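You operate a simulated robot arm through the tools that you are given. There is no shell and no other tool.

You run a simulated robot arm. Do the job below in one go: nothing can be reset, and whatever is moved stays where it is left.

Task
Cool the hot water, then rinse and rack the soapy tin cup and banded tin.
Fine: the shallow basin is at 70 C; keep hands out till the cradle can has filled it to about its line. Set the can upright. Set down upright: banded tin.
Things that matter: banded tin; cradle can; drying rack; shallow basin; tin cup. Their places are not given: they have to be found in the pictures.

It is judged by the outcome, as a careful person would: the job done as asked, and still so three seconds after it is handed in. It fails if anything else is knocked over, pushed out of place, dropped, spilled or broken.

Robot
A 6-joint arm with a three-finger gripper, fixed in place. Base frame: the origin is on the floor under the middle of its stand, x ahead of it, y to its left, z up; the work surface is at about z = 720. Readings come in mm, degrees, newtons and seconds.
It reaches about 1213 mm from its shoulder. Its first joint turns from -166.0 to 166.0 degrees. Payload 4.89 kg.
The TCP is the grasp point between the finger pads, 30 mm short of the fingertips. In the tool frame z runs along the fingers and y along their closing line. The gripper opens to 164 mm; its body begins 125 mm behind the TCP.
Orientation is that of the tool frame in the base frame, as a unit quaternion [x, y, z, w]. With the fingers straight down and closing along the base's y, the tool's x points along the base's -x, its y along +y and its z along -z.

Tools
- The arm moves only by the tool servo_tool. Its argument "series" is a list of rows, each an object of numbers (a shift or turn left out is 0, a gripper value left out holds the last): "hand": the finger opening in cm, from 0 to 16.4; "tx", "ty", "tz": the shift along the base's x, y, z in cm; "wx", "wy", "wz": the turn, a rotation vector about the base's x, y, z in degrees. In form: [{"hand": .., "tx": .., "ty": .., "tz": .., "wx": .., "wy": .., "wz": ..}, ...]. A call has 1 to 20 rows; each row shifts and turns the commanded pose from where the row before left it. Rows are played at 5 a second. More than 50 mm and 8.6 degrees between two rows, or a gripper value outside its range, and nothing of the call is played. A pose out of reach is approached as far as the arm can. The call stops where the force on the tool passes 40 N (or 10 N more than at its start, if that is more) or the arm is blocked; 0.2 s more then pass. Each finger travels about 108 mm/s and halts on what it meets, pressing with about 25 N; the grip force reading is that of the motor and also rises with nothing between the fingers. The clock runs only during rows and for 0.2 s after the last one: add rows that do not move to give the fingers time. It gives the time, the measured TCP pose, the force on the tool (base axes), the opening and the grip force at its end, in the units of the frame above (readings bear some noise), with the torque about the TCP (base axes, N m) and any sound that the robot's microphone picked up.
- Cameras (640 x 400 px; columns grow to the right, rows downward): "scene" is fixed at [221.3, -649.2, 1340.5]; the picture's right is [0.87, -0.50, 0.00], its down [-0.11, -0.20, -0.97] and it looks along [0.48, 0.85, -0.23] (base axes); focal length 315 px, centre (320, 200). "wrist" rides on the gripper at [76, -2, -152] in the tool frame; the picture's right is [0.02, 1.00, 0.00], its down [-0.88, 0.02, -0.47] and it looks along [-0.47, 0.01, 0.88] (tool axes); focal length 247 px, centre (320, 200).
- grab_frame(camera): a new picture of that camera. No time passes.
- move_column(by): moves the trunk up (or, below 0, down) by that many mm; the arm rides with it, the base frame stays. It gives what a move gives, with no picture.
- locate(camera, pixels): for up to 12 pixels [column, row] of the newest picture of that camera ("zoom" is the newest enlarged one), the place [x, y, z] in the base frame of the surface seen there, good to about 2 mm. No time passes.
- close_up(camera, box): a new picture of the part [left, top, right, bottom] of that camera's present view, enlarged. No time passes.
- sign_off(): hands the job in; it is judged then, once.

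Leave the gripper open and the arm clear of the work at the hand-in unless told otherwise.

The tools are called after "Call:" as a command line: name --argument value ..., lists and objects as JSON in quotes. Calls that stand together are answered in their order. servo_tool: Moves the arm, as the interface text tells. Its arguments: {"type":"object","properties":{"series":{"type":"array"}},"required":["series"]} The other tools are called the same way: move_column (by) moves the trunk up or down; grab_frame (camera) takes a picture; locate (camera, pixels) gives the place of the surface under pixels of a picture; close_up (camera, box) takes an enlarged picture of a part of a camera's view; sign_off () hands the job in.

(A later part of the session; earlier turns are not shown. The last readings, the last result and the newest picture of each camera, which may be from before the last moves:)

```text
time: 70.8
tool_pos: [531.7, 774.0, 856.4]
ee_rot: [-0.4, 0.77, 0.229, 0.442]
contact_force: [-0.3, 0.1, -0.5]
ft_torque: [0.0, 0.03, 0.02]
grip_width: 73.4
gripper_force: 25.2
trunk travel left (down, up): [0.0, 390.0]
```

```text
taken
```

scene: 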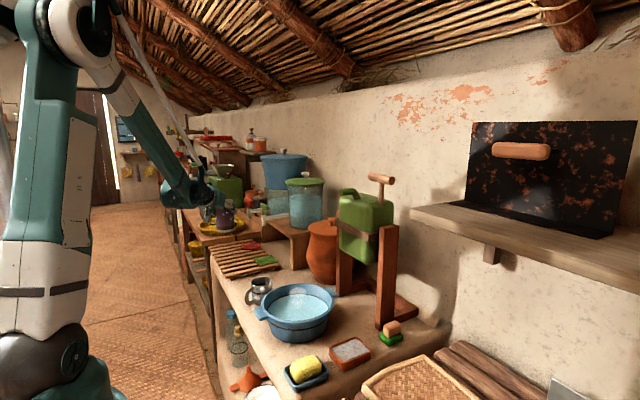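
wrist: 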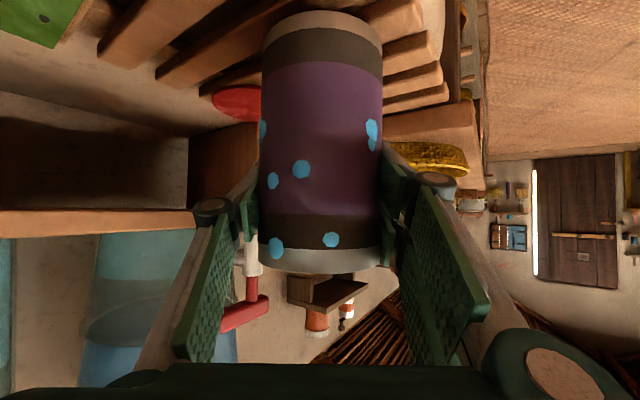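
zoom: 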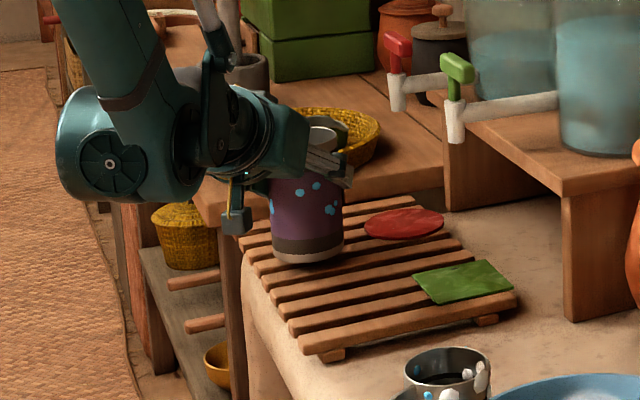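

The tin hangs about 17 mm above the slats. I'll check the clearance to the red tap handle and the tin's base position.

Call:
locate --camera "wrist" --pixels '[[240, 315], [248, 255], [325, 290], [430, 155]]'

Call:
close_up --camera "scene" --box '[200, 220, 280, 280]'

Call:
locate --camera "zoom" --pixels '[[220, 250], [180, 230], [275, 235], [225, 265], [290, 160], [160, 245]]'

```text
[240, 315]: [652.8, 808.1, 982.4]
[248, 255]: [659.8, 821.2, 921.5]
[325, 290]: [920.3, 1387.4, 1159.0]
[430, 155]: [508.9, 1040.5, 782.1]
```

```text
6.67 times, centred on (240, 250) of scene
```

zoom: 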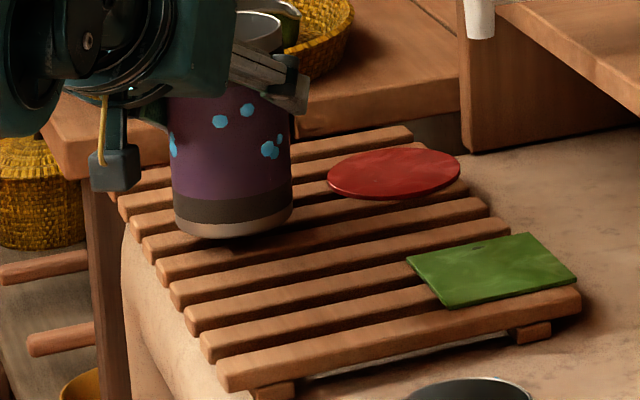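

```text
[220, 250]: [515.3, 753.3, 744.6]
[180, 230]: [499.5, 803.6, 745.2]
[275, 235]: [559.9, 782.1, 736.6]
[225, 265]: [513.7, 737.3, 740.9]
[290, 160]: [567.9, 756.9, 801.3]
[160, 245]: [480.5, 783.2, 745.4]
```

The tap is 120 mm away, so it's clear, and the base is centred over the gap between the slats at y 738 and 782. Lowering in small steps until it touches.

Call:
servo_tool --series '[{"tz": -0.8}, {"tz": -0.4}, {"tz": -0.2}, {}]'

```text
time: 71.8
tool_pos: [531.3, 771.6, 843.3]
ee_rot: [-0.401, 0.769, 0.231, 0.442]
contact_force: [-0.3, -0.2, 2.8]
ft_torque: [0.09, 0.0, -0.05]
grip_width: 73.5
gripper_force: 25.2
trunk travel left (down, up): [0.0, 390.0]
```

The vertical force turned slightly positive at 2.8 N, so it is just touching. Another millimetre or two to confirm.

Call:
servo_tool --series '[{"tz": -0.1}, {}]'

Call:
close_up --camera "scene" --box '[200, 220, 280, 280]'

```text
time: 72.4
tool_pos: [530.6, 771.7, 842.6]
ee_rot: [-0.401, 0.769, 0.23, 0.442]
contact_force: [3.3, 0.5, 14.7]
ft_torque: [0.38, -0.48, -0.09]
grip_width: 73.6
gripper_force: 24.6
trunk travel left (down, up): [0.0, 390.0]
```

```text
6.67 times, centred on (240, 250) of scene
```

zoom: 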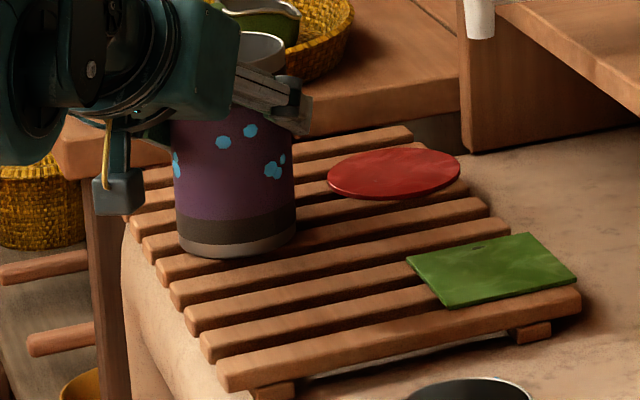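

The tin is seated on the slats. I'll back off a hair and open the fingers slowly.

Call:
servo_tool --series '[{"tz": 0.05}, {"hand": 7.6}, {"hand": 8}, {"hand": 8.6}, {"hand": 9.4}, {"hand": 10.2}, {}, {}]'

Call:
close_up --camera "scene" --box '[200, 220, 280, 280]'

Call:
grab_frame --camera "wrist"

```text
time: 74.2
tool_pos: [531.8, 771.9, 842.2]
ee_rot: [-0.401, 0.769, 0.23, 0.441]
contact_force: [0.4, -0.2, -1.0]
ft_torque: [0.0, 0.01, -0.03]
grip_width: 102.1
gripper_force: 0.1
trunk travel left (down, up): [0.0, 390.0]
```

```text
6.67 times, centred on (240, 250) of scene
```

zoom: 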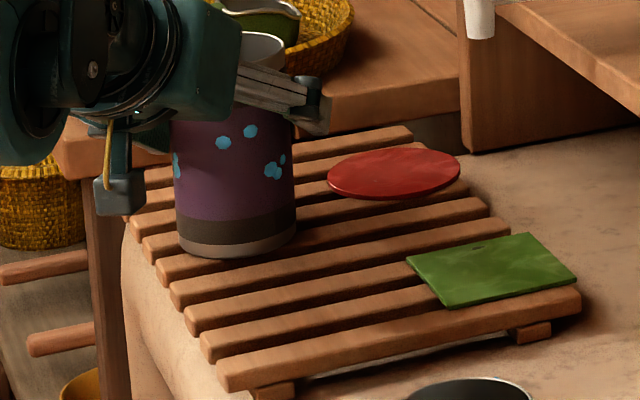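

```text
taken
```

wrist: 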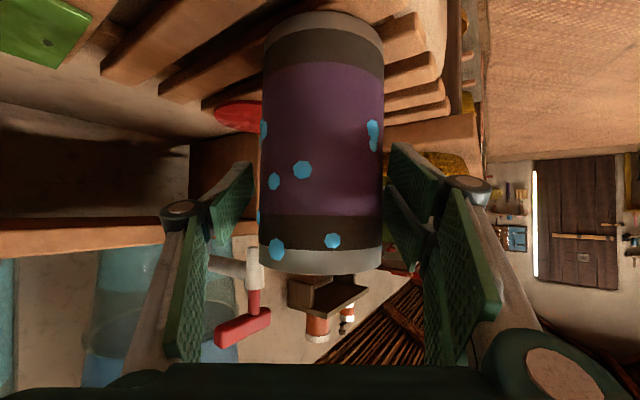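

The tin stands free and upright on the rack. Retreating back along the approach line, then up.

Call:
servo_tool --series '[{"tx": -0.75, "ty": -1.06, "tz": 0.75}, {"tx": -1.0, "ty": -1.42, "tz": 1.0}, {"tx": -1.25, "ty": -1.77, "tz": 1.25}, {"tx": -1.5, "ty": -2.1, "tz": 1.5}, {"tx": -1.5, "ty": -2.1, "tz": 1.5}, {"tz": 3}, {"tz": 3}, {}]'

Call:
grab_frame --camera "scene"

Call:
close_up --camera "scene" --box '[200, 210, 290, 310]'

```text
time: 76.0
tool_pos: [471.1, 688.4, 962.3]
ee_rot: [-0.401, 0.769, 0.23, 0.441]
contact_force: [-0.8, 0.2, -0.9]
ft_torque: [0.01, 0.03, 0.01]
grip_width: 101.9
gripper_force: 0.1
trunk travel left (down, up): [0.0, 390.0]
```

```text
taken
```

scene: 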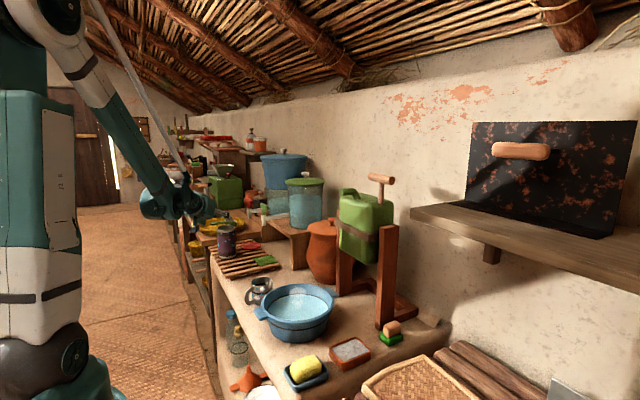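

```text
4.00 times, centred on (245, 260) of scene
```

zoom: 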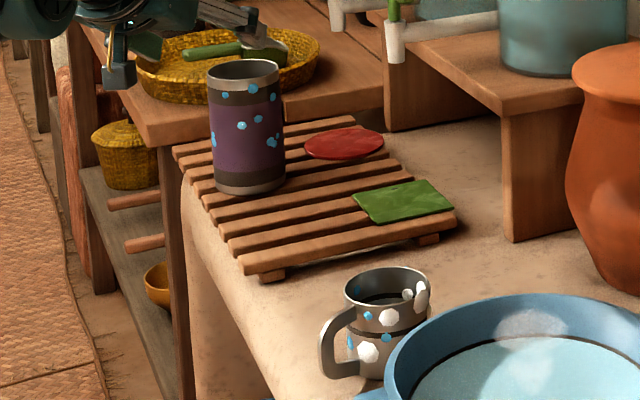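

The tin is racked upright at about (530, 773). Now the cup: I'll swing back, reduce the hand tilt to 45 degrees and line up with the cup's handle direction (yaw about 24 degrees), staying high.

Call:
servo_tool --series '[{"ty": -4.08, "wz": -3.45}, {"ty": -4.08, "wz": -3.45}, {"ty": -4.08, "wz": -3.45}, {"ty": -4.08, "wz": -3.45}, {"ty": -4.08, "wz": -3.45}, {"ty": -4.08, "wz": -3.45}, {"ty": -4.08, "wz": -3.45}, {"ty": -4.08, "wz": -3.45}, {"ty": -4.08, "wz": -3.45}, {"wx": -2.03, "wy": 4.57}, {"wx": -2.03, "wy": 4.57}, {"wx": -2.03, "wy": 4.57}, {"hand": 10}, {}]'

Call:
grab_frame --camera "wrist"

Call:
grab_frame --camera "scene"

```text
time: 79.0
tool_pos: [472.2, 320.2, 960.3]
ee_rot: [-0.191, 0.905, 0.079, 0.371]
contact_force: [0.3, 0.4, -0.1]
ft_torque: [-0.01, -0.03, 0.01]
grip_width: 100.1
gripper_force: 0.0
trunk travel left (down, up): [0.0, 390.0]
```

```text
taken
```

wrist: 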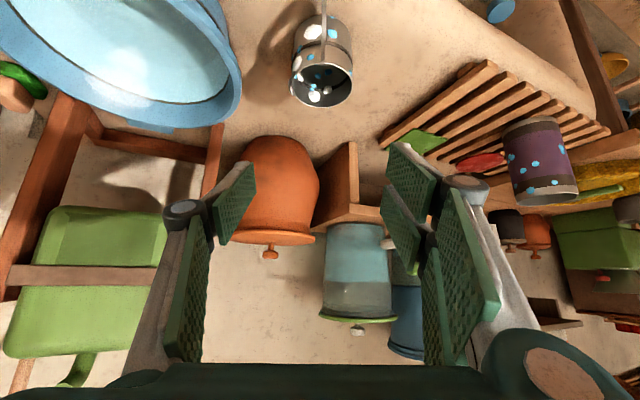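

```text
taken
```

scene: 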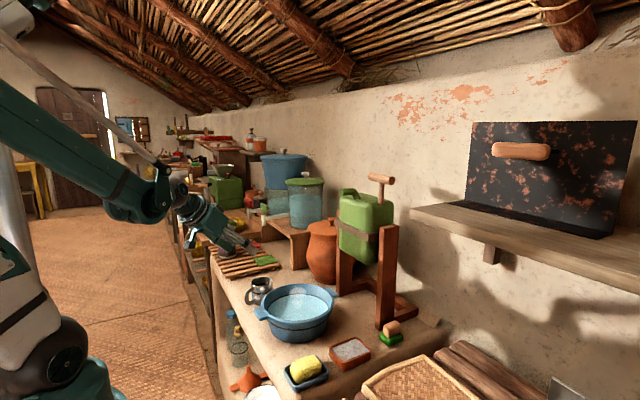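

The cup sits centred in the wrist view at (322,65), with its handle pointing straight at the hand. Lowering to the pre-grasp point.

Call:
servo_tool --series '[{"tx": -0.15, "tz": -3.2}, {"tx": -0.15, "tz": -3.2}, {"tx": -0.1, "tz": -3.2}, {}]'

Call:
grab_frame --camera "wrist"

```text
time: 80.0
tool_pos: [467.5, 320.4, 866.4]
ee_rot: [-0.192, 0.905, 0.079, 0.372]
contact_force: [-0.3, -0.2, 0.1]
ft_torque: [0.01, -0.04, 0.06]
grip_width: 100.2
gripper_force: 0.1
trunk travel left (down, up): [0.0, 390.0]
```

```text
taken
```

wrist: 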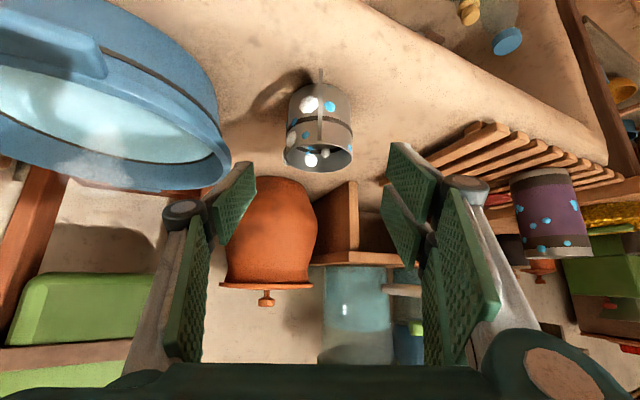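

The cup is centred and the handle is edge-on between the fingers. Narrowing the hand to 9.2 cm and approaching along the tool axis, stopping part way to check.

Call:
servo_tool --series '[{"hand": 9.2}, {"tx": 1.41, "ty": 0.627, "tz": -1.573}, {"tx": 1.41, "ty": 0.627, "tz": -1.573}, {"tx": 1.41, "ty": 0.627, "tz": -1.573}, {"tx": 1.41, "ty": 0.627, "tz": -1.573}, {}]'

Call:
grab_frame --camera "wrist"

Call:
close_up --camera "scene" --box '[190, 220, 310, 320]'

```text
time: 81.4
tool_pos: [524.8, 343.5, 803.2]
ee_rot: [-0.191, 0.905, 0.079, 0.373]
contact_force: [-1.6, 0.2, 0.3]
ft_torque: [0.05, -0.03, 0.03]
grip_width: 91.8
gripper_force: 0.1
trunk travel left (down, up): [0.0, 390.0]
```

```text
taken
```

wrist: 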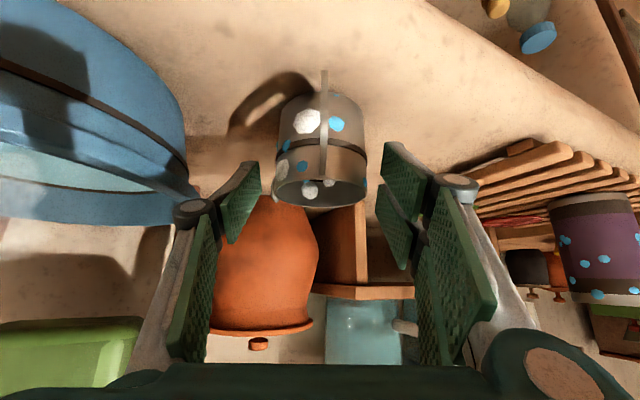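

```text
4.00 times, centred on (250, 270) of scene
```

zoom: 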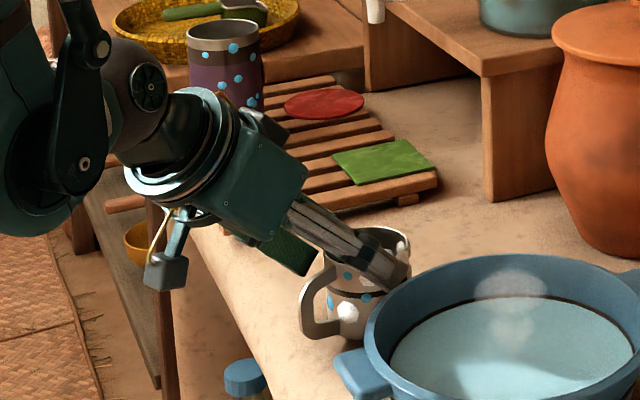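

The fingers straddle the cup cleanly and the thumb is clear of the basin rim. Completing the approach.

Call:
servo_tool --series '[{"tx": 0.9, "ty": 0.46, "tz": -1.0}, {"tx": 0.9, "ty": 0.46, "tz": -1.0}, {"tx": 0.9, "ty": 0.46, "tz": -1.0}, {}]'

Call:
grab_frame --camera "wrist"

Call:
close_up --camera "scene" --box '[190, 220, 310, 320]'

```text
time: 82.4
tool_pos: [550.2, 359.2, 774.2]
ee_rot: [-0.192, 0.905, 0.079, 0.372]
contact_force: [-0.1, -0.3, -0.2]
ft_torque: [0.02, -0.01, 0.02]
grip_width: 92.0
gripper_force: 0.1
trunk travel left (down, up): [0.0, 390.0]
```

```text
taken
```

wrist: 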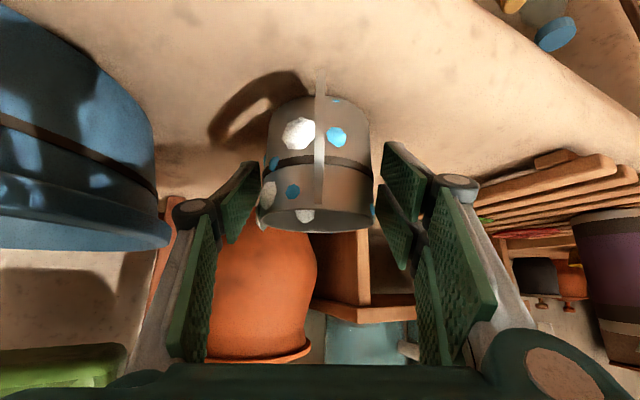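

```text
4.00 times, centred on (250, 270) of scene
```

zoom: 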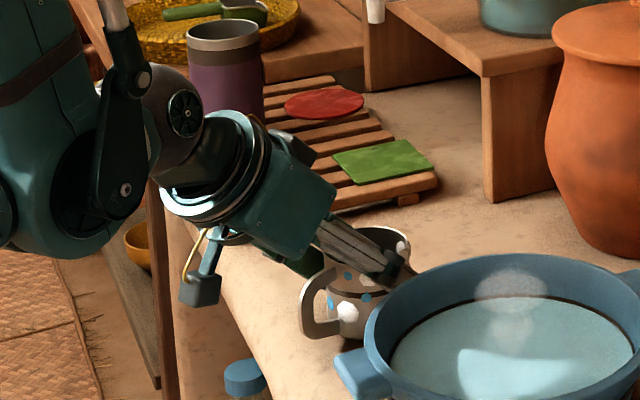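

The hand is at (550, 359, 774) around the cup. I'll shift 2 mm toward the thumb to centre it, then close gently.

Call:
servo_tool --series '[{"tx": 0.08, "ty": -0.2}, {"hand": 8.4}, {"hand": 8}, {"hand": 7.6}, {"hand": 7.2}, {"hand": 6.8}, {"hand": 6.2}, {"hand": 5.8}, {}, {}]'

Call:
grab_frame --camera "wrist"

Call:
close_up --camera "scene" --box '[190, 220, 310, 320]'

```text
time: 84.6
tool_pos: [552.4, 356.9, 772.7]
ee_rot: [-0.192, 0.905, 0.08, 0.371]
contact_force: [0.6, 0.4, 2.5]
ft_torque: [0.09, 0.01, 0.01]
grip_width: 78.8
gripper_force: 25.6
trunk travel left (down, up): [0.0, 390.0]
```

```text
taken
```

wrist: 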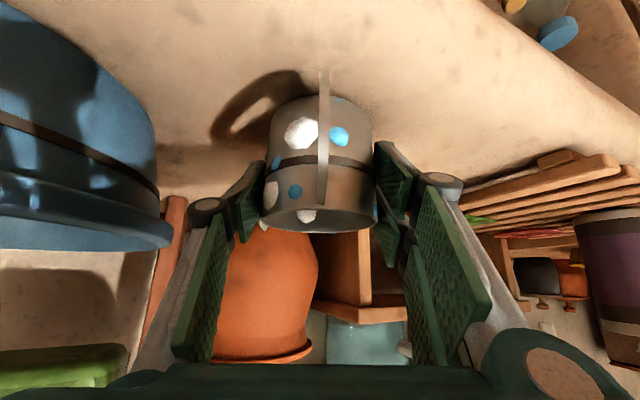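

```text
4.00 times, centred on (250, 270) of scene
```

zoom: 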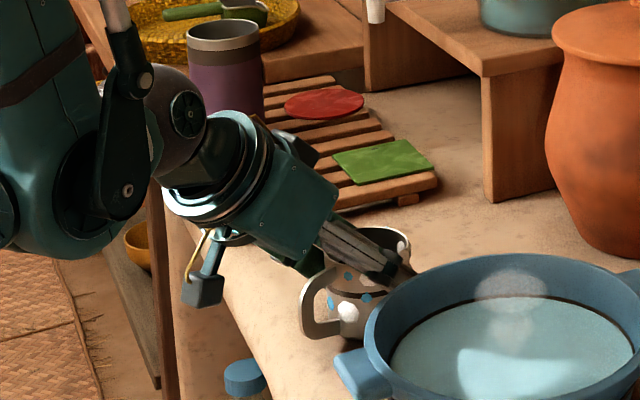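

The fingers halted at 78.8 mm with 25 N, so something is held. I'll lift 1 cm and check that the cup follows.

Call:
servo_tool --series '[{"tz": 0.5}, {"tz": 0.5}, {"tz": 1}, {}]'

Call:
grab_frame --camera "wrist"

Call:
close_up --camera "scene" --box '[220, 250, 300, 320]'

```text
time: 85.6
tool_pos: [551.0, 356.3, 794.6]
ee_rot: [-0.192, 0.905, 0.079, 0.371]
contact_force: [0.4, -0.3, -1.8]
ft_torque: [0.02, -0.03, 0.0]
grip_width: 78.7
gripper_force: 24.9
trunk travel left (down, up): [0.0, 390.0]
```

```text
taken
```

wrist: 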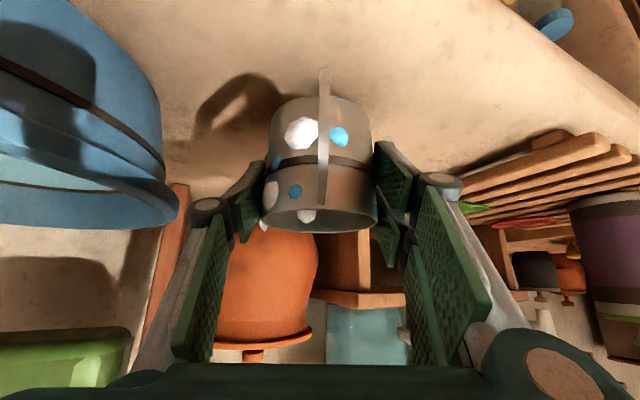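

```text
5.71 times, centred on (260, 285) of scene
```

zoom: 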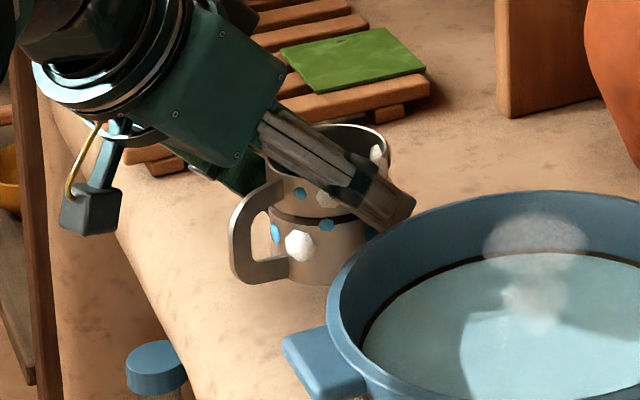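

The cup has come up with the hand; its shadow has separated from it. Raising it high, then moving over the basin and turning so its tilt runs along +y.

Call:
servo_tool --series '[{"tz": 3}, {"tz": 4}, {"tz": 4}, {"tz": 4}, {"tz": 3}, {"tx": 0.58, "ty": -2.1, "wz": 7.33}, {"tx": 0.58, "ty": -2.1, "wz": 7.33}, {"tx": 0.58, "ty": -2.1, "wz": 7.33}, {"tx": 0.58, "ty": -2.1, "wz": 7.33}, {"tx": 0.58, "ty": -2.1, "wz": 7.33}, {"tx": 0.58, "ty": -2.1, "wz": 7.33}, {"tx": 0.58, "ty": -2.1, "wz": 7.33}, {"tx": 0.58, "ty": -2.1, "wz": 7.33}, {"tx": 0.58, "ty": -2.1, "wz": 7.36}, {}]'

Call:
grab_frame --camera "wrist"

Call:
grab_frame --camera "scene"

```text
time: 88.8
tool_pos: [603.7, 168.5, 973.3]
ee_rot: [-0.654, 0.654, 0.269, 0.269]
contact_force: [-0.8, -0.1, -0.1]
ft_torque: [-0.09, -0.05, -0.07]
grip_width: 78.7
gripper_force: 25.0
trunk travel left (down, up): [0.0, 390.0]
```

```text
taken
```

wrist: 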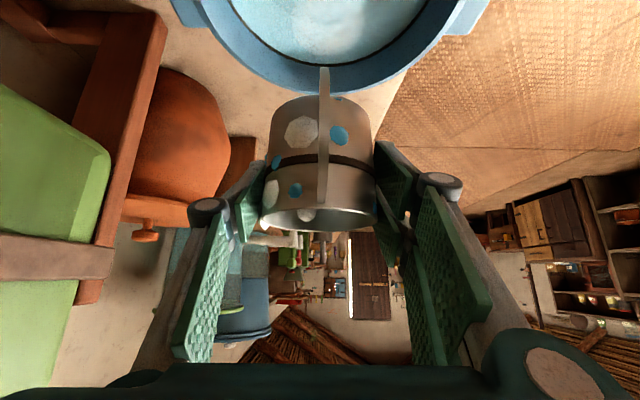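

```text
taken
```

scene: 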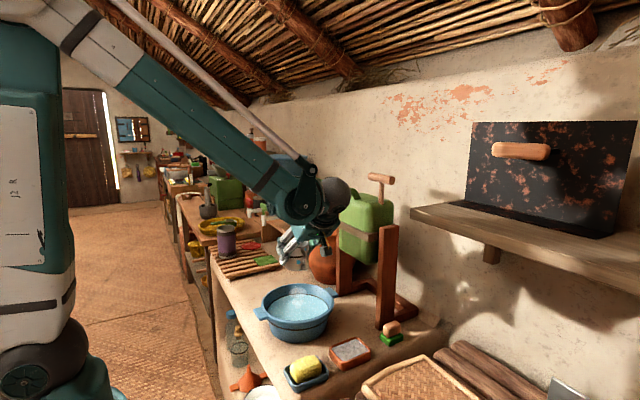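

The cup is over the basin. Rotating the hand 75 degrees so the cup leans with its mouth toward +y, then coming part way down.

Call:
servo_tool --series '[{"wx": -7.5}, {"wx": -7.5}, {"wx": -7.5}, {"wx": -7.5}, {"wx": -7.5}, {"wx": -7.5}, {"wx": -7.5}, {"wx": -7.5, "tz": -2}, {"wx": -7.5, "tz": -2}, {"wx": -7.5, "tz": -2}, {"tz": -3}, {}]'

Call:
grab_frame --camera "wrist"

Call:
close_up --camera "scene" --box '[240, 190, 360, 340]'

```text
time: 91.4
tool_pos: [607.3, 168.5, 880.5]
ee_rot: [-0.682, 0.683, -0.185, -0.184]
contact_force: [0.6, -0.7, -0.3]
ft_torque: [0.1, 0.0, 0.04]
grip_width: 78.9
gripper_force: 25.0
trunk travel left (down, up): [0.0, 390.0]
```

```text
taken
```

wrist: 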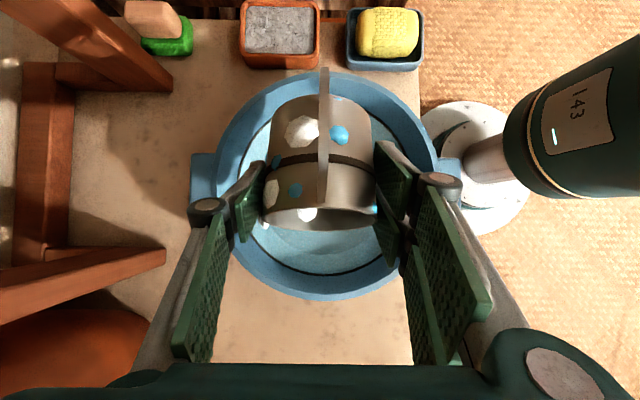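

```text
2.67 times, centred on (300, 265) of scene
```

zoom: 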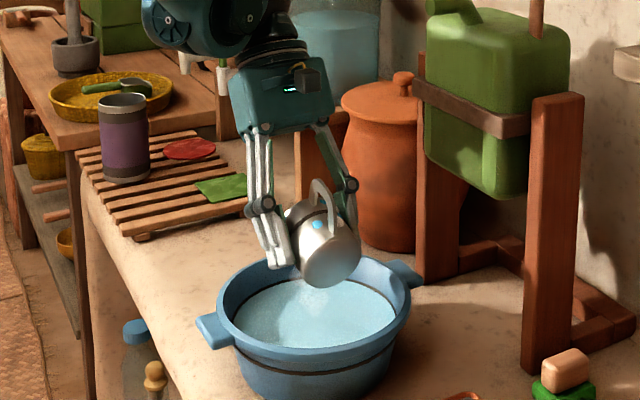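

The cup leans about 75 degrees over the basin, clear of the rim. Lowering it into the water.

Call:
servo_tool --series '[{"tx": -0.3, "tz": -3}, {"tz": -2.5}, {"tz": -1.5}, {"tz": -1}, {"tz": -0.8}, {"tz": -0.6}, {"tz": -0.4}, {}, {}]'

Call:
grab_frame --camera "wrist"

Call:
close_up --camera "scene" --box '[240, 230, 360, 350]'

```text
time: 93.4
tool_pos: [601.9, 168.0, 786.7]
ee_rot: [-0.682, 0.683, -0.185, -0.184]
contact_force: [-0.4, 0.9, -1.7]
ft_torque: [0.0, 0.03, -0.01]
grip_width: 78.9
gripper_force: 25.1
trunk travel left (down, up): [0.0, 390.0]
```

```text
taken
```

wrist: 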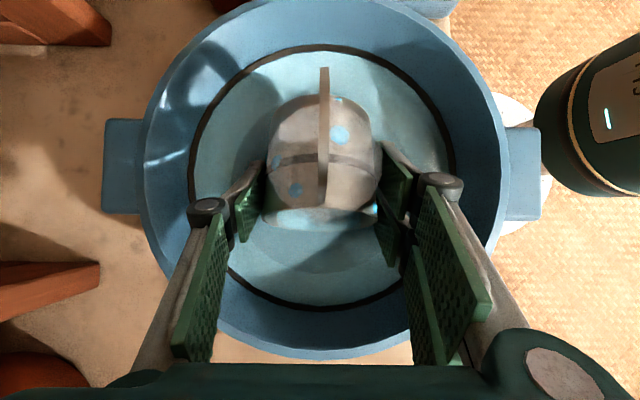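

```text
3.33 times, centred on (300, 290) of scene
```

zoom: 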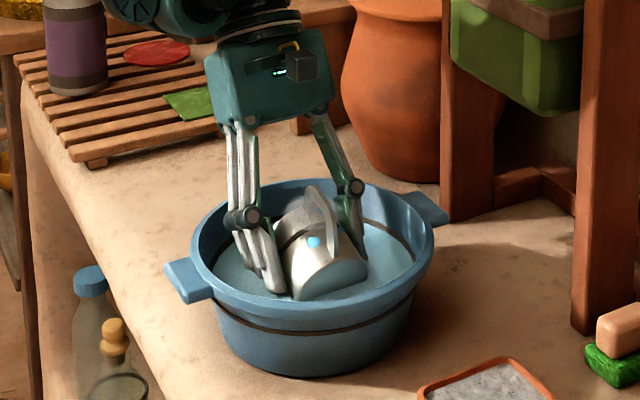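

The white suds are gone from the cup. Holding with a small swirl for a moment, then raising it and tipping the mouth down over the basin to drain.

Call:
servo_tool --series '[{"tz": -0.3}, {"tx": 0.4}, {"tx": -0.4}, {"tx": -0.4}, {"tx": 0.4}, {"ty": 0.4}, {"ty": -0.4}, {}, {}, {"tz": 1}, {"tz": 1.5}, {"tz": 1.5}, {"tz": 1.5}, {"tz": 1, "wx": -6}, {"wx": -6}, {"wx": -6}, {"wx": -6}, {"wx": -6}, {}, {}]'

Call:
grab_frame --camera "wrist"

Call:
close_up --camera "scene" --box '[240, 210, 360, 350]'

```text
time: 97.6
tool_pos: [632.3, 120.0, 847.2]
ee_rot: [0.622, -0.609, 0.36, 0.336]
contact_force: [0.2, -0.1, -0.4]
ft_torque: [0.03, -0.03, 0.06]
grip_width: 78.7
gripper_force: 25.0
out of reach, approached as far as the arm can: row 17, 18
trunk travel left (down, up): [0.0, 390.0]
```

```text
taken
```

wrist: 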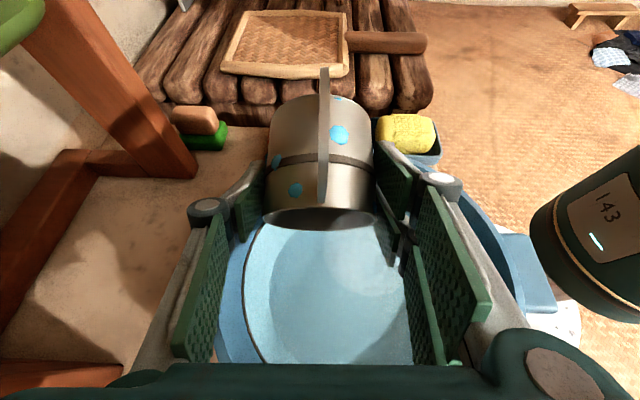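

```text
2.86 times, centred on (300, 280) of scene
```

zoom: 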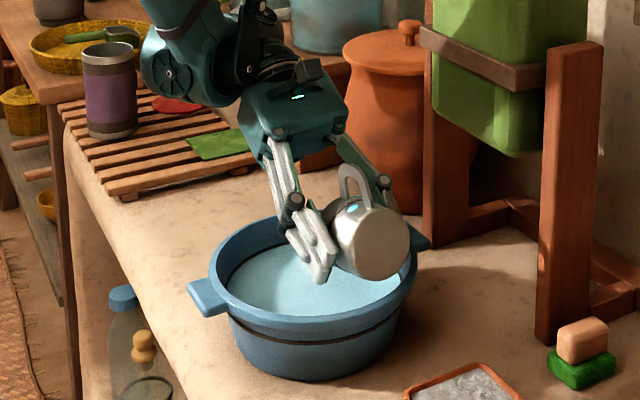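

The arm hit its limit and the hand drifted to (632, 120), still over the basin. The cup's mouth now points about 14 degrees below level, so it has drained into the basin. Now I raise it and rotate back toward upright, moving back over the centre.

Call:
servo_tool --series '[{}, {}, {"wx": 8, "tz": 1.5, "tx": -0.5, "ty": 1}, {"wx": 8, "tz": 1.5, "tx": -0.5, "ty": 1}, {"wx": 8, "tz": 1.5, "tx": -0.5, "ty": 1}, {"wx": 8, "tz": 1.5, "tx": -0.5, "ty": 1}, {"wx": 8, "tz": 1.5, "tx": -0.5}, {"wx": 8, "tz": 1.5, "tx": -0.4}, {"wx": 8, "tz": 1.5}, {"wx": 8, "tz": 1}, {"wx": 8, "tz": 1}, {"wx": 8}, {"wx": 8}, {"wx": 8}, {"wx": 8}, {}]'

Call:
grab_frame --camera "wrist"

Call:
grab_frame --camera "scene"

```text
time: 101.0
tool_pos: [605.4, 159.8, 971.8]
ee_rot: [-0.655, 0.657, 0.264, 0.264]
contact_force: [-1.0, -0.4, -1.1]
ft_torque: [-0.07, -0.04, -0.06]
grip_width: 79.2
gripper_force: 25.0
trunk travel left (down, up): [0.0, 390.0]
```

```text
taken
```

wrist: 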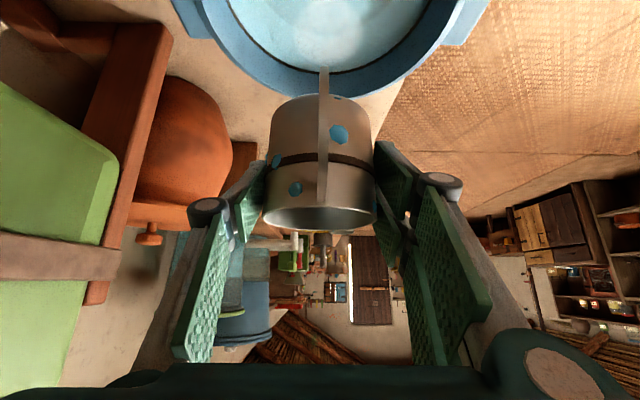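

```text
taken
```

scene: 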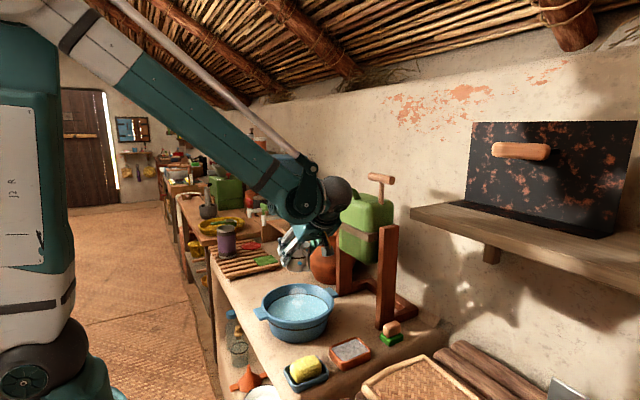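

The cup is clean, empty and upright in the hand. Carrying it to the rack spot at (530, 641), with a yaw of about 68 degrees to stay clear of the tin.

Call:
servo_tool --series '[{"tx": -0.63, "ty": 4.01, "tz": -0.1, "wz": -1.83, "wx": 1}, {"tx": -0.63, "ty": 4.01, "tz": -0.1, "wz": -1.83}, {"tx": -0.63, "ty": 4.01, "tz": -0.1, "wz": -1.83}, {"tx": -0.63, "ty": 4.01, "tz": -0.1, "wz": -1.83}, {"tx": -0.63, "ty": 4.01, "tz": -0.1, "wz": -1.83}, {"tx": -0.63, "ty": 4.01, "tz": -0.1, "wz": -1.83}, {"tx": -0.63, "ty": 4.01, "tz": -0.1, "wz": -1.83}, {"tx": -0.63, "ty": 4.01, "tz": -0.1, "wz": -1.83}, {"tx": -0.63, "ty": 4.01, "tz": -0.1, "wz": -1.83}, {"tx": -0.63, "ty": 4.01, "tz": -0.1, "wz": -1.83}, {"tx": -0.63, "ty": 4.01, "tz": -0.1, "wz": -1.83}, {"tx": -0.6, "ty": 4.01, "tz": -0.1, "wz": -1.83}, {}]'

Call:
grab_frame --camera "wrist"

Call:
grab_frame --camera "scene"

```text
time: 103.8
tool_pos: [530.8, 644.2, 959.4]
ee_rot: [-0.517, 0.767, 0.213, 0.315]
contact_force: [-0.2, -0.7, -0.5]
ft_torque: [0.05, 0.04, 0.03]
grip_width: 79.0
gripper_force: 25.0
trunk travel left (down, up): [0.0, 390.0]
```

```text
taken
```

wrist: 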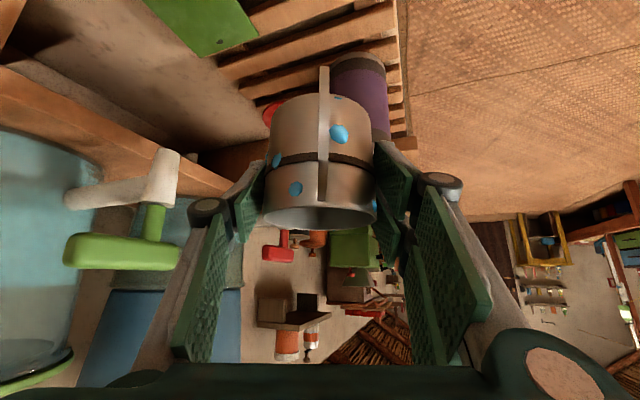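

```text
taken
```

scene: 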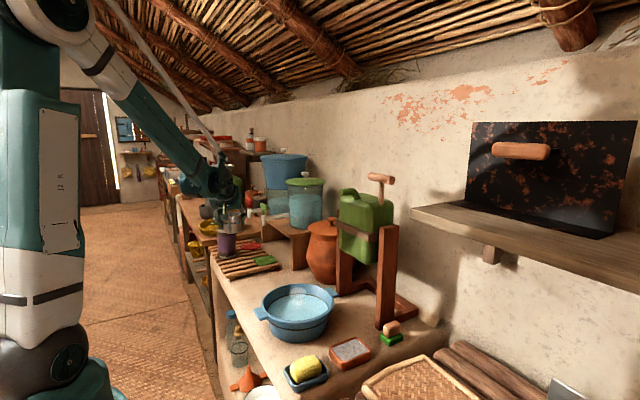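

The cup is above the spot. A green tap appears on the left of the wrist view, so I'll check its distance from the thumb before going down.

Call:
locate --camera "wrist" --pixels '[[150, 225], [165, 175], [120, 255], [100, 190], [225, 25], [255, 45], [350, 75], [290, 80]]'

Call:
close_up --camera "scene" --box '[180, 190, 290, 290]'

```text
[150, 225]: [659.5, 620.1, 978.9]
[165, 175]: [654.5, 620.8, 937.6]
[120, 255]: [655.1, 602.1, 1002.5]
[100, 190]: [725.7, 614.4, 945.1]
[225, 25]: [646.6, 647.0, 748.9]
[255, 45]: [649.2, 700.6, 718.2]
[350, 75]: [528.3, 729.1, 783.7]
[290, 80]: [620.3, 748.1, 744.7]
```

```text
4.00 times, centred on (235, 240) of scene
```

zoom: 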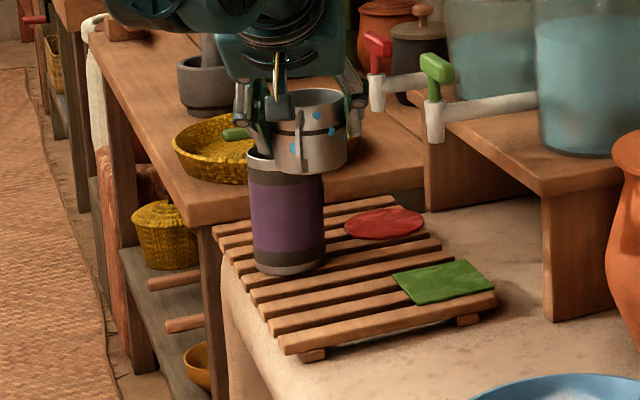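

The tap is about 60 mm from the thumb and stays behind as I go down, and the tin is well clear. Lowering to about 20 mm above the slats.

Call:
servo_tool --series '[{"tz": -4, "ty": -0.15}, {"tz": -4, "ty": -0.15}, {"tz": -4}, {"tz": -2}, {}]'

Call:
grab_frame --camera "wrist"

Call:
close_up --camera "scene" --box '[190, 210, 290, 290]'

Call:
locate --camera "zoom" --pixels '[[335, 235], [300, 235], [370, 225], [335, 260], [310, 200], [250, 240]]'

```text
time: 105.0
tool_pos: [529.0, 638.4, 819.5]
ee_rot: [-0.516, 0.767, 0.212, 0.316]
contact_force: [0.2, -0.3, -1.4]
ft_torque: [0.0, 0.0, 0.0]
grip_width: 79.0
gripper_force: 24.7
trunk travel left (down, up): [0.0, 390.0]
```

```text
taken
```

wrist: 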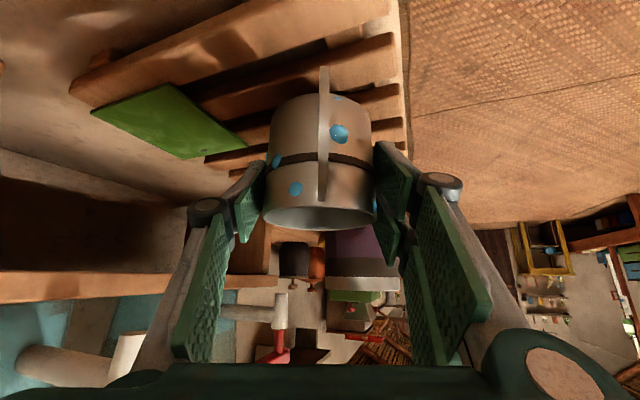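

```text
5.00 times, centred on (240, 250) of scene
```

zoom: 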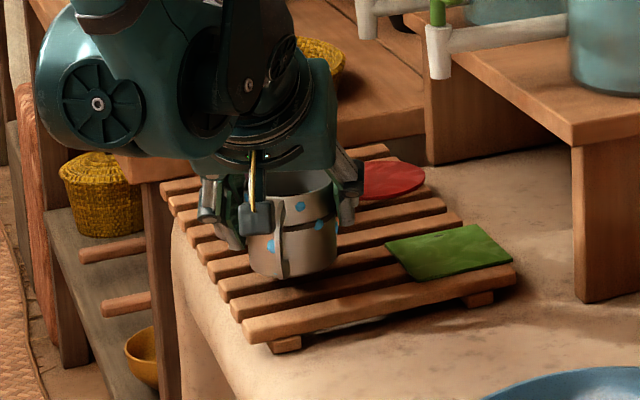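

```text
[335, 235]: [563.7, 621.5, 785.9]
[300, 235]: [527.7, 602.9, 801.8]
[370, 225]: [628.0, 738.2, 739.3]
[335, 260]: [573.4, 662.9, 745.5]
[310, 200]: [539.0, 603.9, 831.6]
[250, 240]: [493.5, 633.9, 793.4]
```

The cup hangs level above the slats, centred near (529, 639). Nudging +2 mm in y and lowering in small steps until it touches.

Call:
servo_tool --series '[{"tz": -1.0, "ty": 0.2}, {"tz": -0.5}, {"tz": -0.2}, {}]'

```text
time: 106.0
tool_pos: [528.9, 640.8, 802.6]
ee_rot: [-0.517, 0.767, 0.212, 0.315]
contact_force: [0.5, -0.2, 0.0]
ft_torque: [-0.02, -0.02, 0.0]
grip_width: 78.9
gripper_force: 24.8
trunk travel left (down, up): [0.0, 390.0]
```

No contact yet at z of 802.6. Lowering by 1.5 mm steps.

Call:
servo_tool --series '[{"tz": -0.15}, {"tz": -0.15}, {}]'

```text
time: 106.8
tool_pos: [529.3, 640.9, 801.7]
ee_rot: [-0.517, 0.767, 0.213, 0.316]
contact_force: [4.9, 2.3, 18.0]
ft_torque: [0.14, -0.16, -0.02]
grip_width: 79.1
gripper_force: 24.9
trunk travel left (down, up): [0.0, 390.0]
```

Contact at 18 N. I'll look closely to see whether the base sits flat before releasing.

Call:
close_up --camera "scene" --box '[215, 235, 275, 285]'

Call:
grab_frame --camera "wrist"

```text
8.00 times, centred on (245, 260) of scene
```

zoom: 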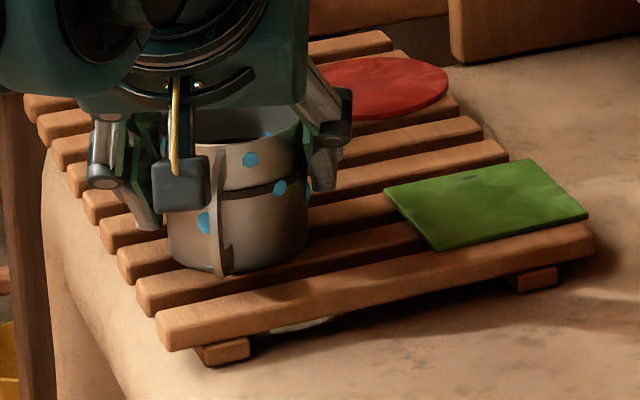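

```text
taken
```

wrist: 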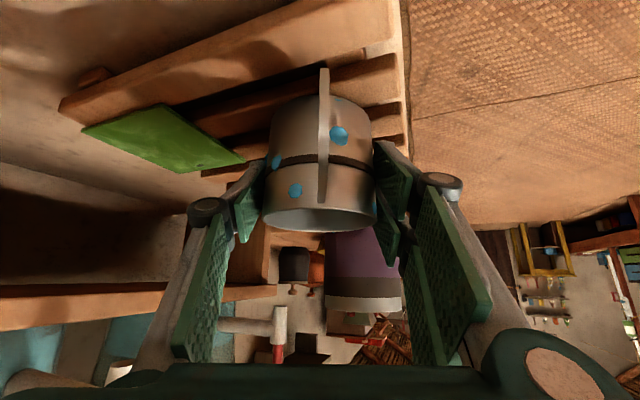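

The base rests on two slats. Easing up half a millimetre and opening slowly.

Call:
servo_tool --series '[{"tz": 0.05}, {"hand": 7.9}, {"hand": 8.2}, {"hand": 8.6}, {"hand": 9.2}, {"hand": 10}, {}, {}]'

Call:
close_up --camera "scene" --box '[215, 235, 275, 285]'

Call:
grab_frame --camera "wrist"

```text
time: 108.6
tool_pos: [528.6, 639.8, 800.8]
ee_rot: [-0.518, 0.766, 0.213, 0.315]
contact_force: [-1.0, 0.3, 0.5]
ft_torque: [-0.03, 0.02, -0.03]
grip_width: 99.7
gripper_force: 0.0
trunk travel left (down, up): [0.0, 390.0]
```

```text
8.00 times, centred on (245, 260) of scene
```

zoom: 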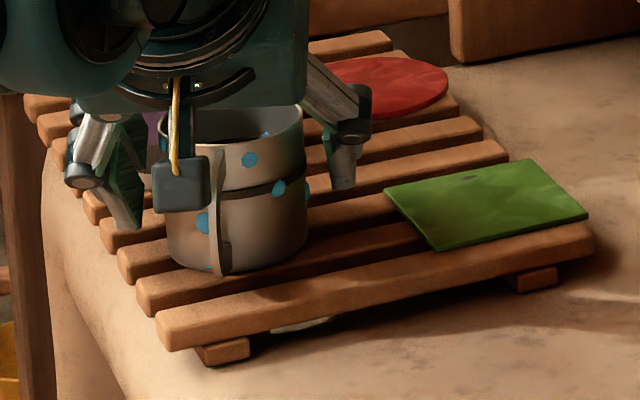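

```text
taken
```

wrist: 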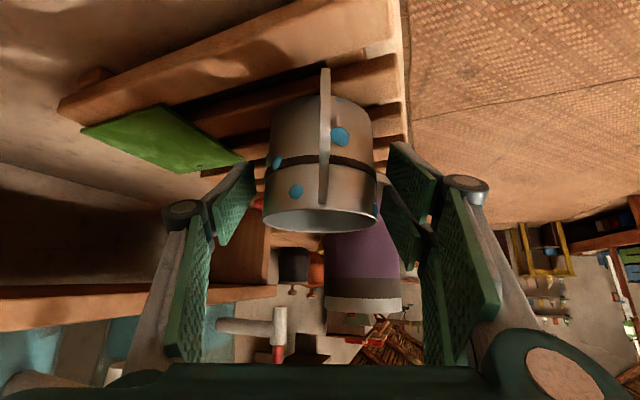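

The cup stands free and level. Retreating along the tool axis, then up and away.

Call:
servo_tool --series '[{"tx": -0.27, "ty": -0.66, "tz": 0.71}, {"tx": -0.4, "ty": -0.98, "tz": 1.06}, {"tx": -0.53, "ty": -1.31, "tz": 1.41}, {"tx": -0.66, "ty": -1.64, "tz": 1.77}, {"tx": -0.8, "ty": -1.97, "tz": 2.12}, {"tx": -0.93, "ty": -2.3, "tz": 2.47}, {"tz": 3}, {}]'

Call:
close_up --camera "scene" --box '[195, 210, 295, 290]'

Call:
grab_frame --camera "scene"

```text
time: 110.4
tool_pos: [494.7, 550.5, 925.2]
ee_rot: [-0.516, 0.768, 0.212, 0.315]
contact_force: [0.5, 0.1, 0.1]
ft_torque: [-0.02, 0.01, 0.03]
grip_width: 100.4
gripper_force: 0.0
trunk travel left (down, up): [0.0, 390.0]
```

```text
5.00 times, centred on (245, 250) of scene
```

zoom: 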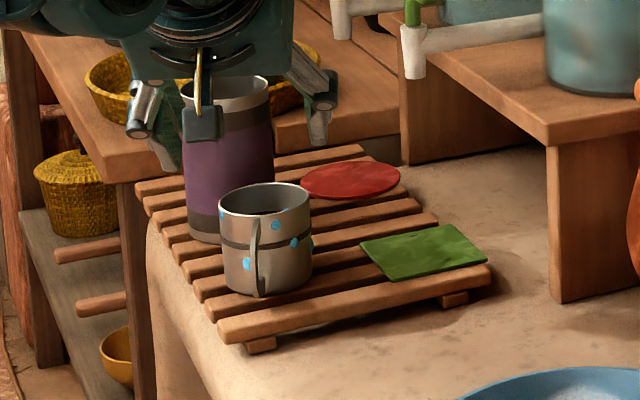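

```text
taken
```

scene: 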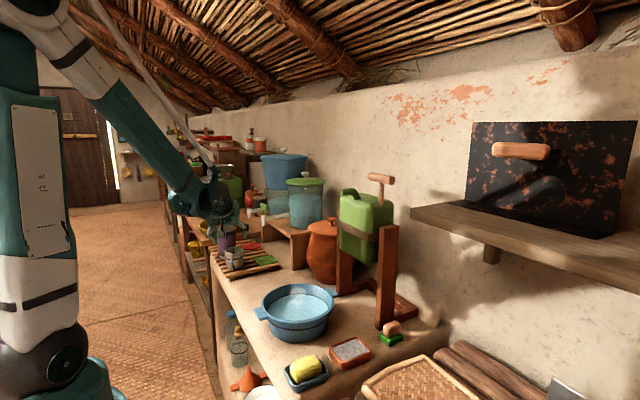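

Both vessels stand on the rack with no suds. I'll raise the arm clear and turn the hand downward for a final look around.

Call:
servo_tool --series '[{"tz": 4}, {"tz": 4}, {"tz": 4}, {"tz": 4}, {"tz": 4, "tx": -0.5, "ty": -1}, {"wx": -6.95, "wy": 2.81, "tz": 2, "ty": -2}, {"wx": -6.95, "wy": 2.81, "tz": 2, "ty": -2}, {"wx": -6.95, "wy": 2.81, "tz": 2, "ty": -2}, {"wx": -6.95, "wy": 2.81, "tz": 2, "ty": -2}, {"wx": -6.95, "wy": 2.81, "tz": 2, "ty": -2}, {"wx": -6.95, "wy": 2.81, "tz": 2, "ty": -2}, {"wz": -8, "ty": -1}, {"wz": -8, "ty": -1}, {"wz": -8, "ty": -1}, {"wz": -8, "ty": -1}, {"wz": -8}, {"wz": -8}, {"wz": -8}, {"wz": -8}, {}]'

Call:
grab_frame --camera "wrist"

Call:
grab_frame --camera "scene"

```text
time: 114.6
tool_pos: [488.4, 382.4, 1246.7]
ee_rot: [-0.035, 0.999, -0.001, -0.002]
contact_force: [0.1, 0.6, 0.9]
ft_torque: [0.04, 0.01, -0.03]
grip_width: 100.2
gripper_force: 0.2
trunk travel left (down, up): [0.0, 390.0]
```

```text
taken
```

wrist: 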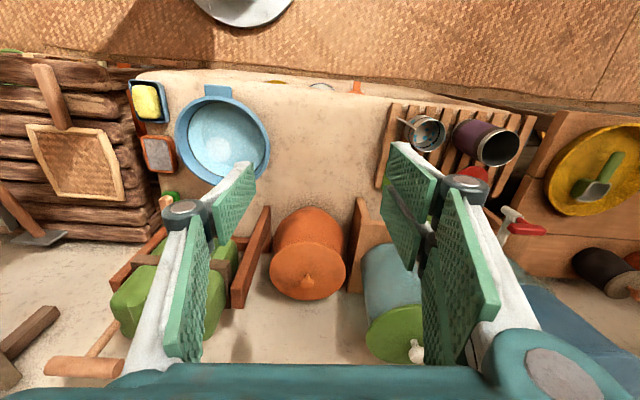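

```text
taken
```

scene: 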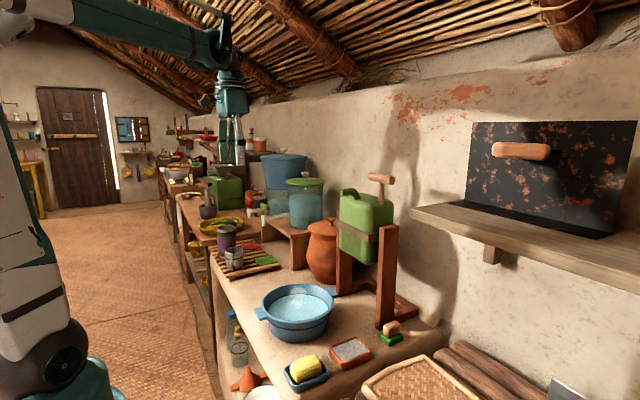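

Everything is in view now. I'll check the rack, basin level and can up close and by measurement.

Call:
close_up --camera "scene" --box '[200, 215, 290, 285]'

Call:
close_up --camera "wrist" --box '[370, 80, 550, 200]'

Call:
locate --camera "zoom" --pixels '[[140, 190], [265, 190], [205, 130], [195, 245], [385, 250], [515, 250], [445, 185], [445, 315], [205, 215]]'

Call:
close_up --camera "scene" --box '[240, 160, 440, 350]'

Call:
locate --camera "zoom" --pixels '[[250, 320], [220, 310], [260, 335], [445, 40], [430, 85], [400, 160]]'

```text
5.71 times, centred on (245, 250) of scene
```

zoom: 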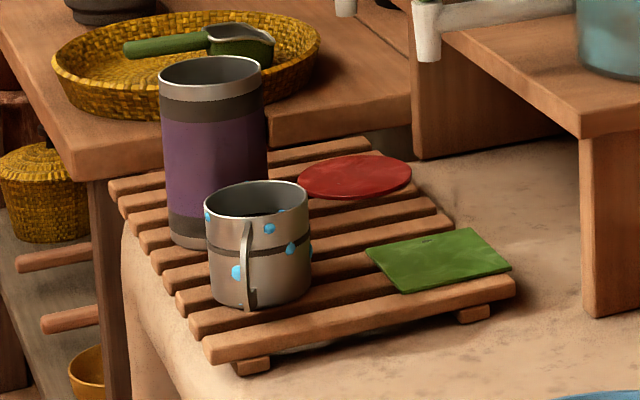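

```text
3.33 times, centred on (460, 140) of wrist
```

zoom: 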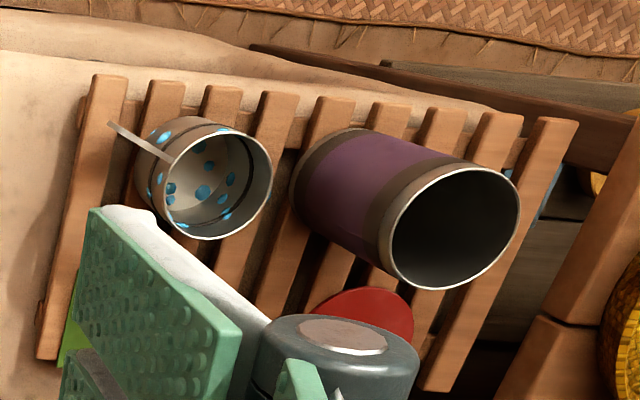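

```text
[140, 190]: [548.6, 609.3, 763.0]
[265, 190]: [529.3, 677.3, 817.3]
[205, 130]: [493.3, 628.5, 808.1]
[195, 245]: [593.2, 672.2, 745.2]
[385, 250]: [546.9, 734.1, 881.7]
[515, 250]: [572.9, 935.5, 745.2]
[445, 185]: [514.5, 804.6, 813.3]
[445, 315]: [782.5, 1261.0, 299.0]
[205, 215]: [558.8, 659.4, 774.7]
```

```text
2.11 times, centred on (340, 255) of scene
```

zoom: 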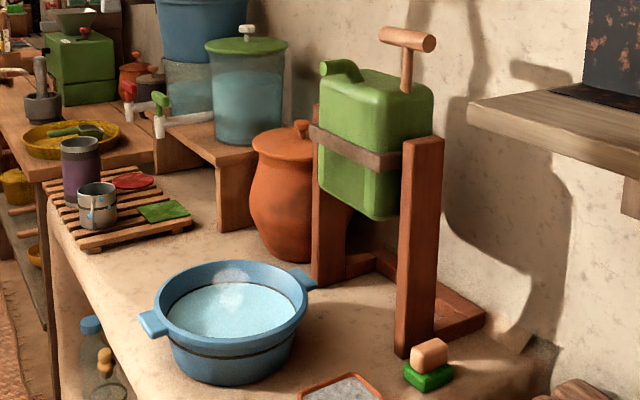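

```text
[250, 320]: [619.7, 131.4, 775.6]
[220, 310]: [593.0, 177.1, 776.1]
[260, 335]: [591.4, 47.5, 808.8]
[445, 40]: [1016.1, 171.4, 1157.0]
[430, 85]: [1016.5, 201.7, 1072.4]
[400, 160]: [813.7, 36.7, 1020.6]
```

The basin level still reads about 776 and the rack items stand upright. One last check that the can's bar is where it started.

Call:
close_up --camera "scene" --box '[325, 165, 425, 255]'

Call:
locate --camera "zoom" --pixels '[[400, 62], [398, 78], [380, 85], [358, 130], [352, 170]]'

Call:
locate --camera "scene" --pixels '[[380, 179], [366, 235], [345, 196]]'

```text
4.44 times, centred on (375, 210) of scene
```

zoom: 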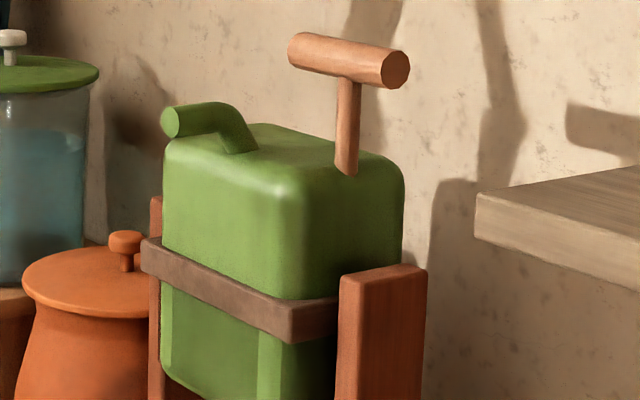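

```text
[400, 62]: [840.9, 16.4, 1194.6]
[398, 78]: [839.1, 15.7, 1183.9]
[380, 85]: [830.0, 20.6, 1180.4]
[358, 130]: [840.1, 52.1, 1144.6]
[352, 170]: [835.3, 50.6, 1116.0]
```

```text
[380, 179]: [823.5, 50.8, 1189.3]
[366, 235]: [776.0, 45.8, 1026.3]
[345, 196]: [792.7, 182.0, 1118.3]
```

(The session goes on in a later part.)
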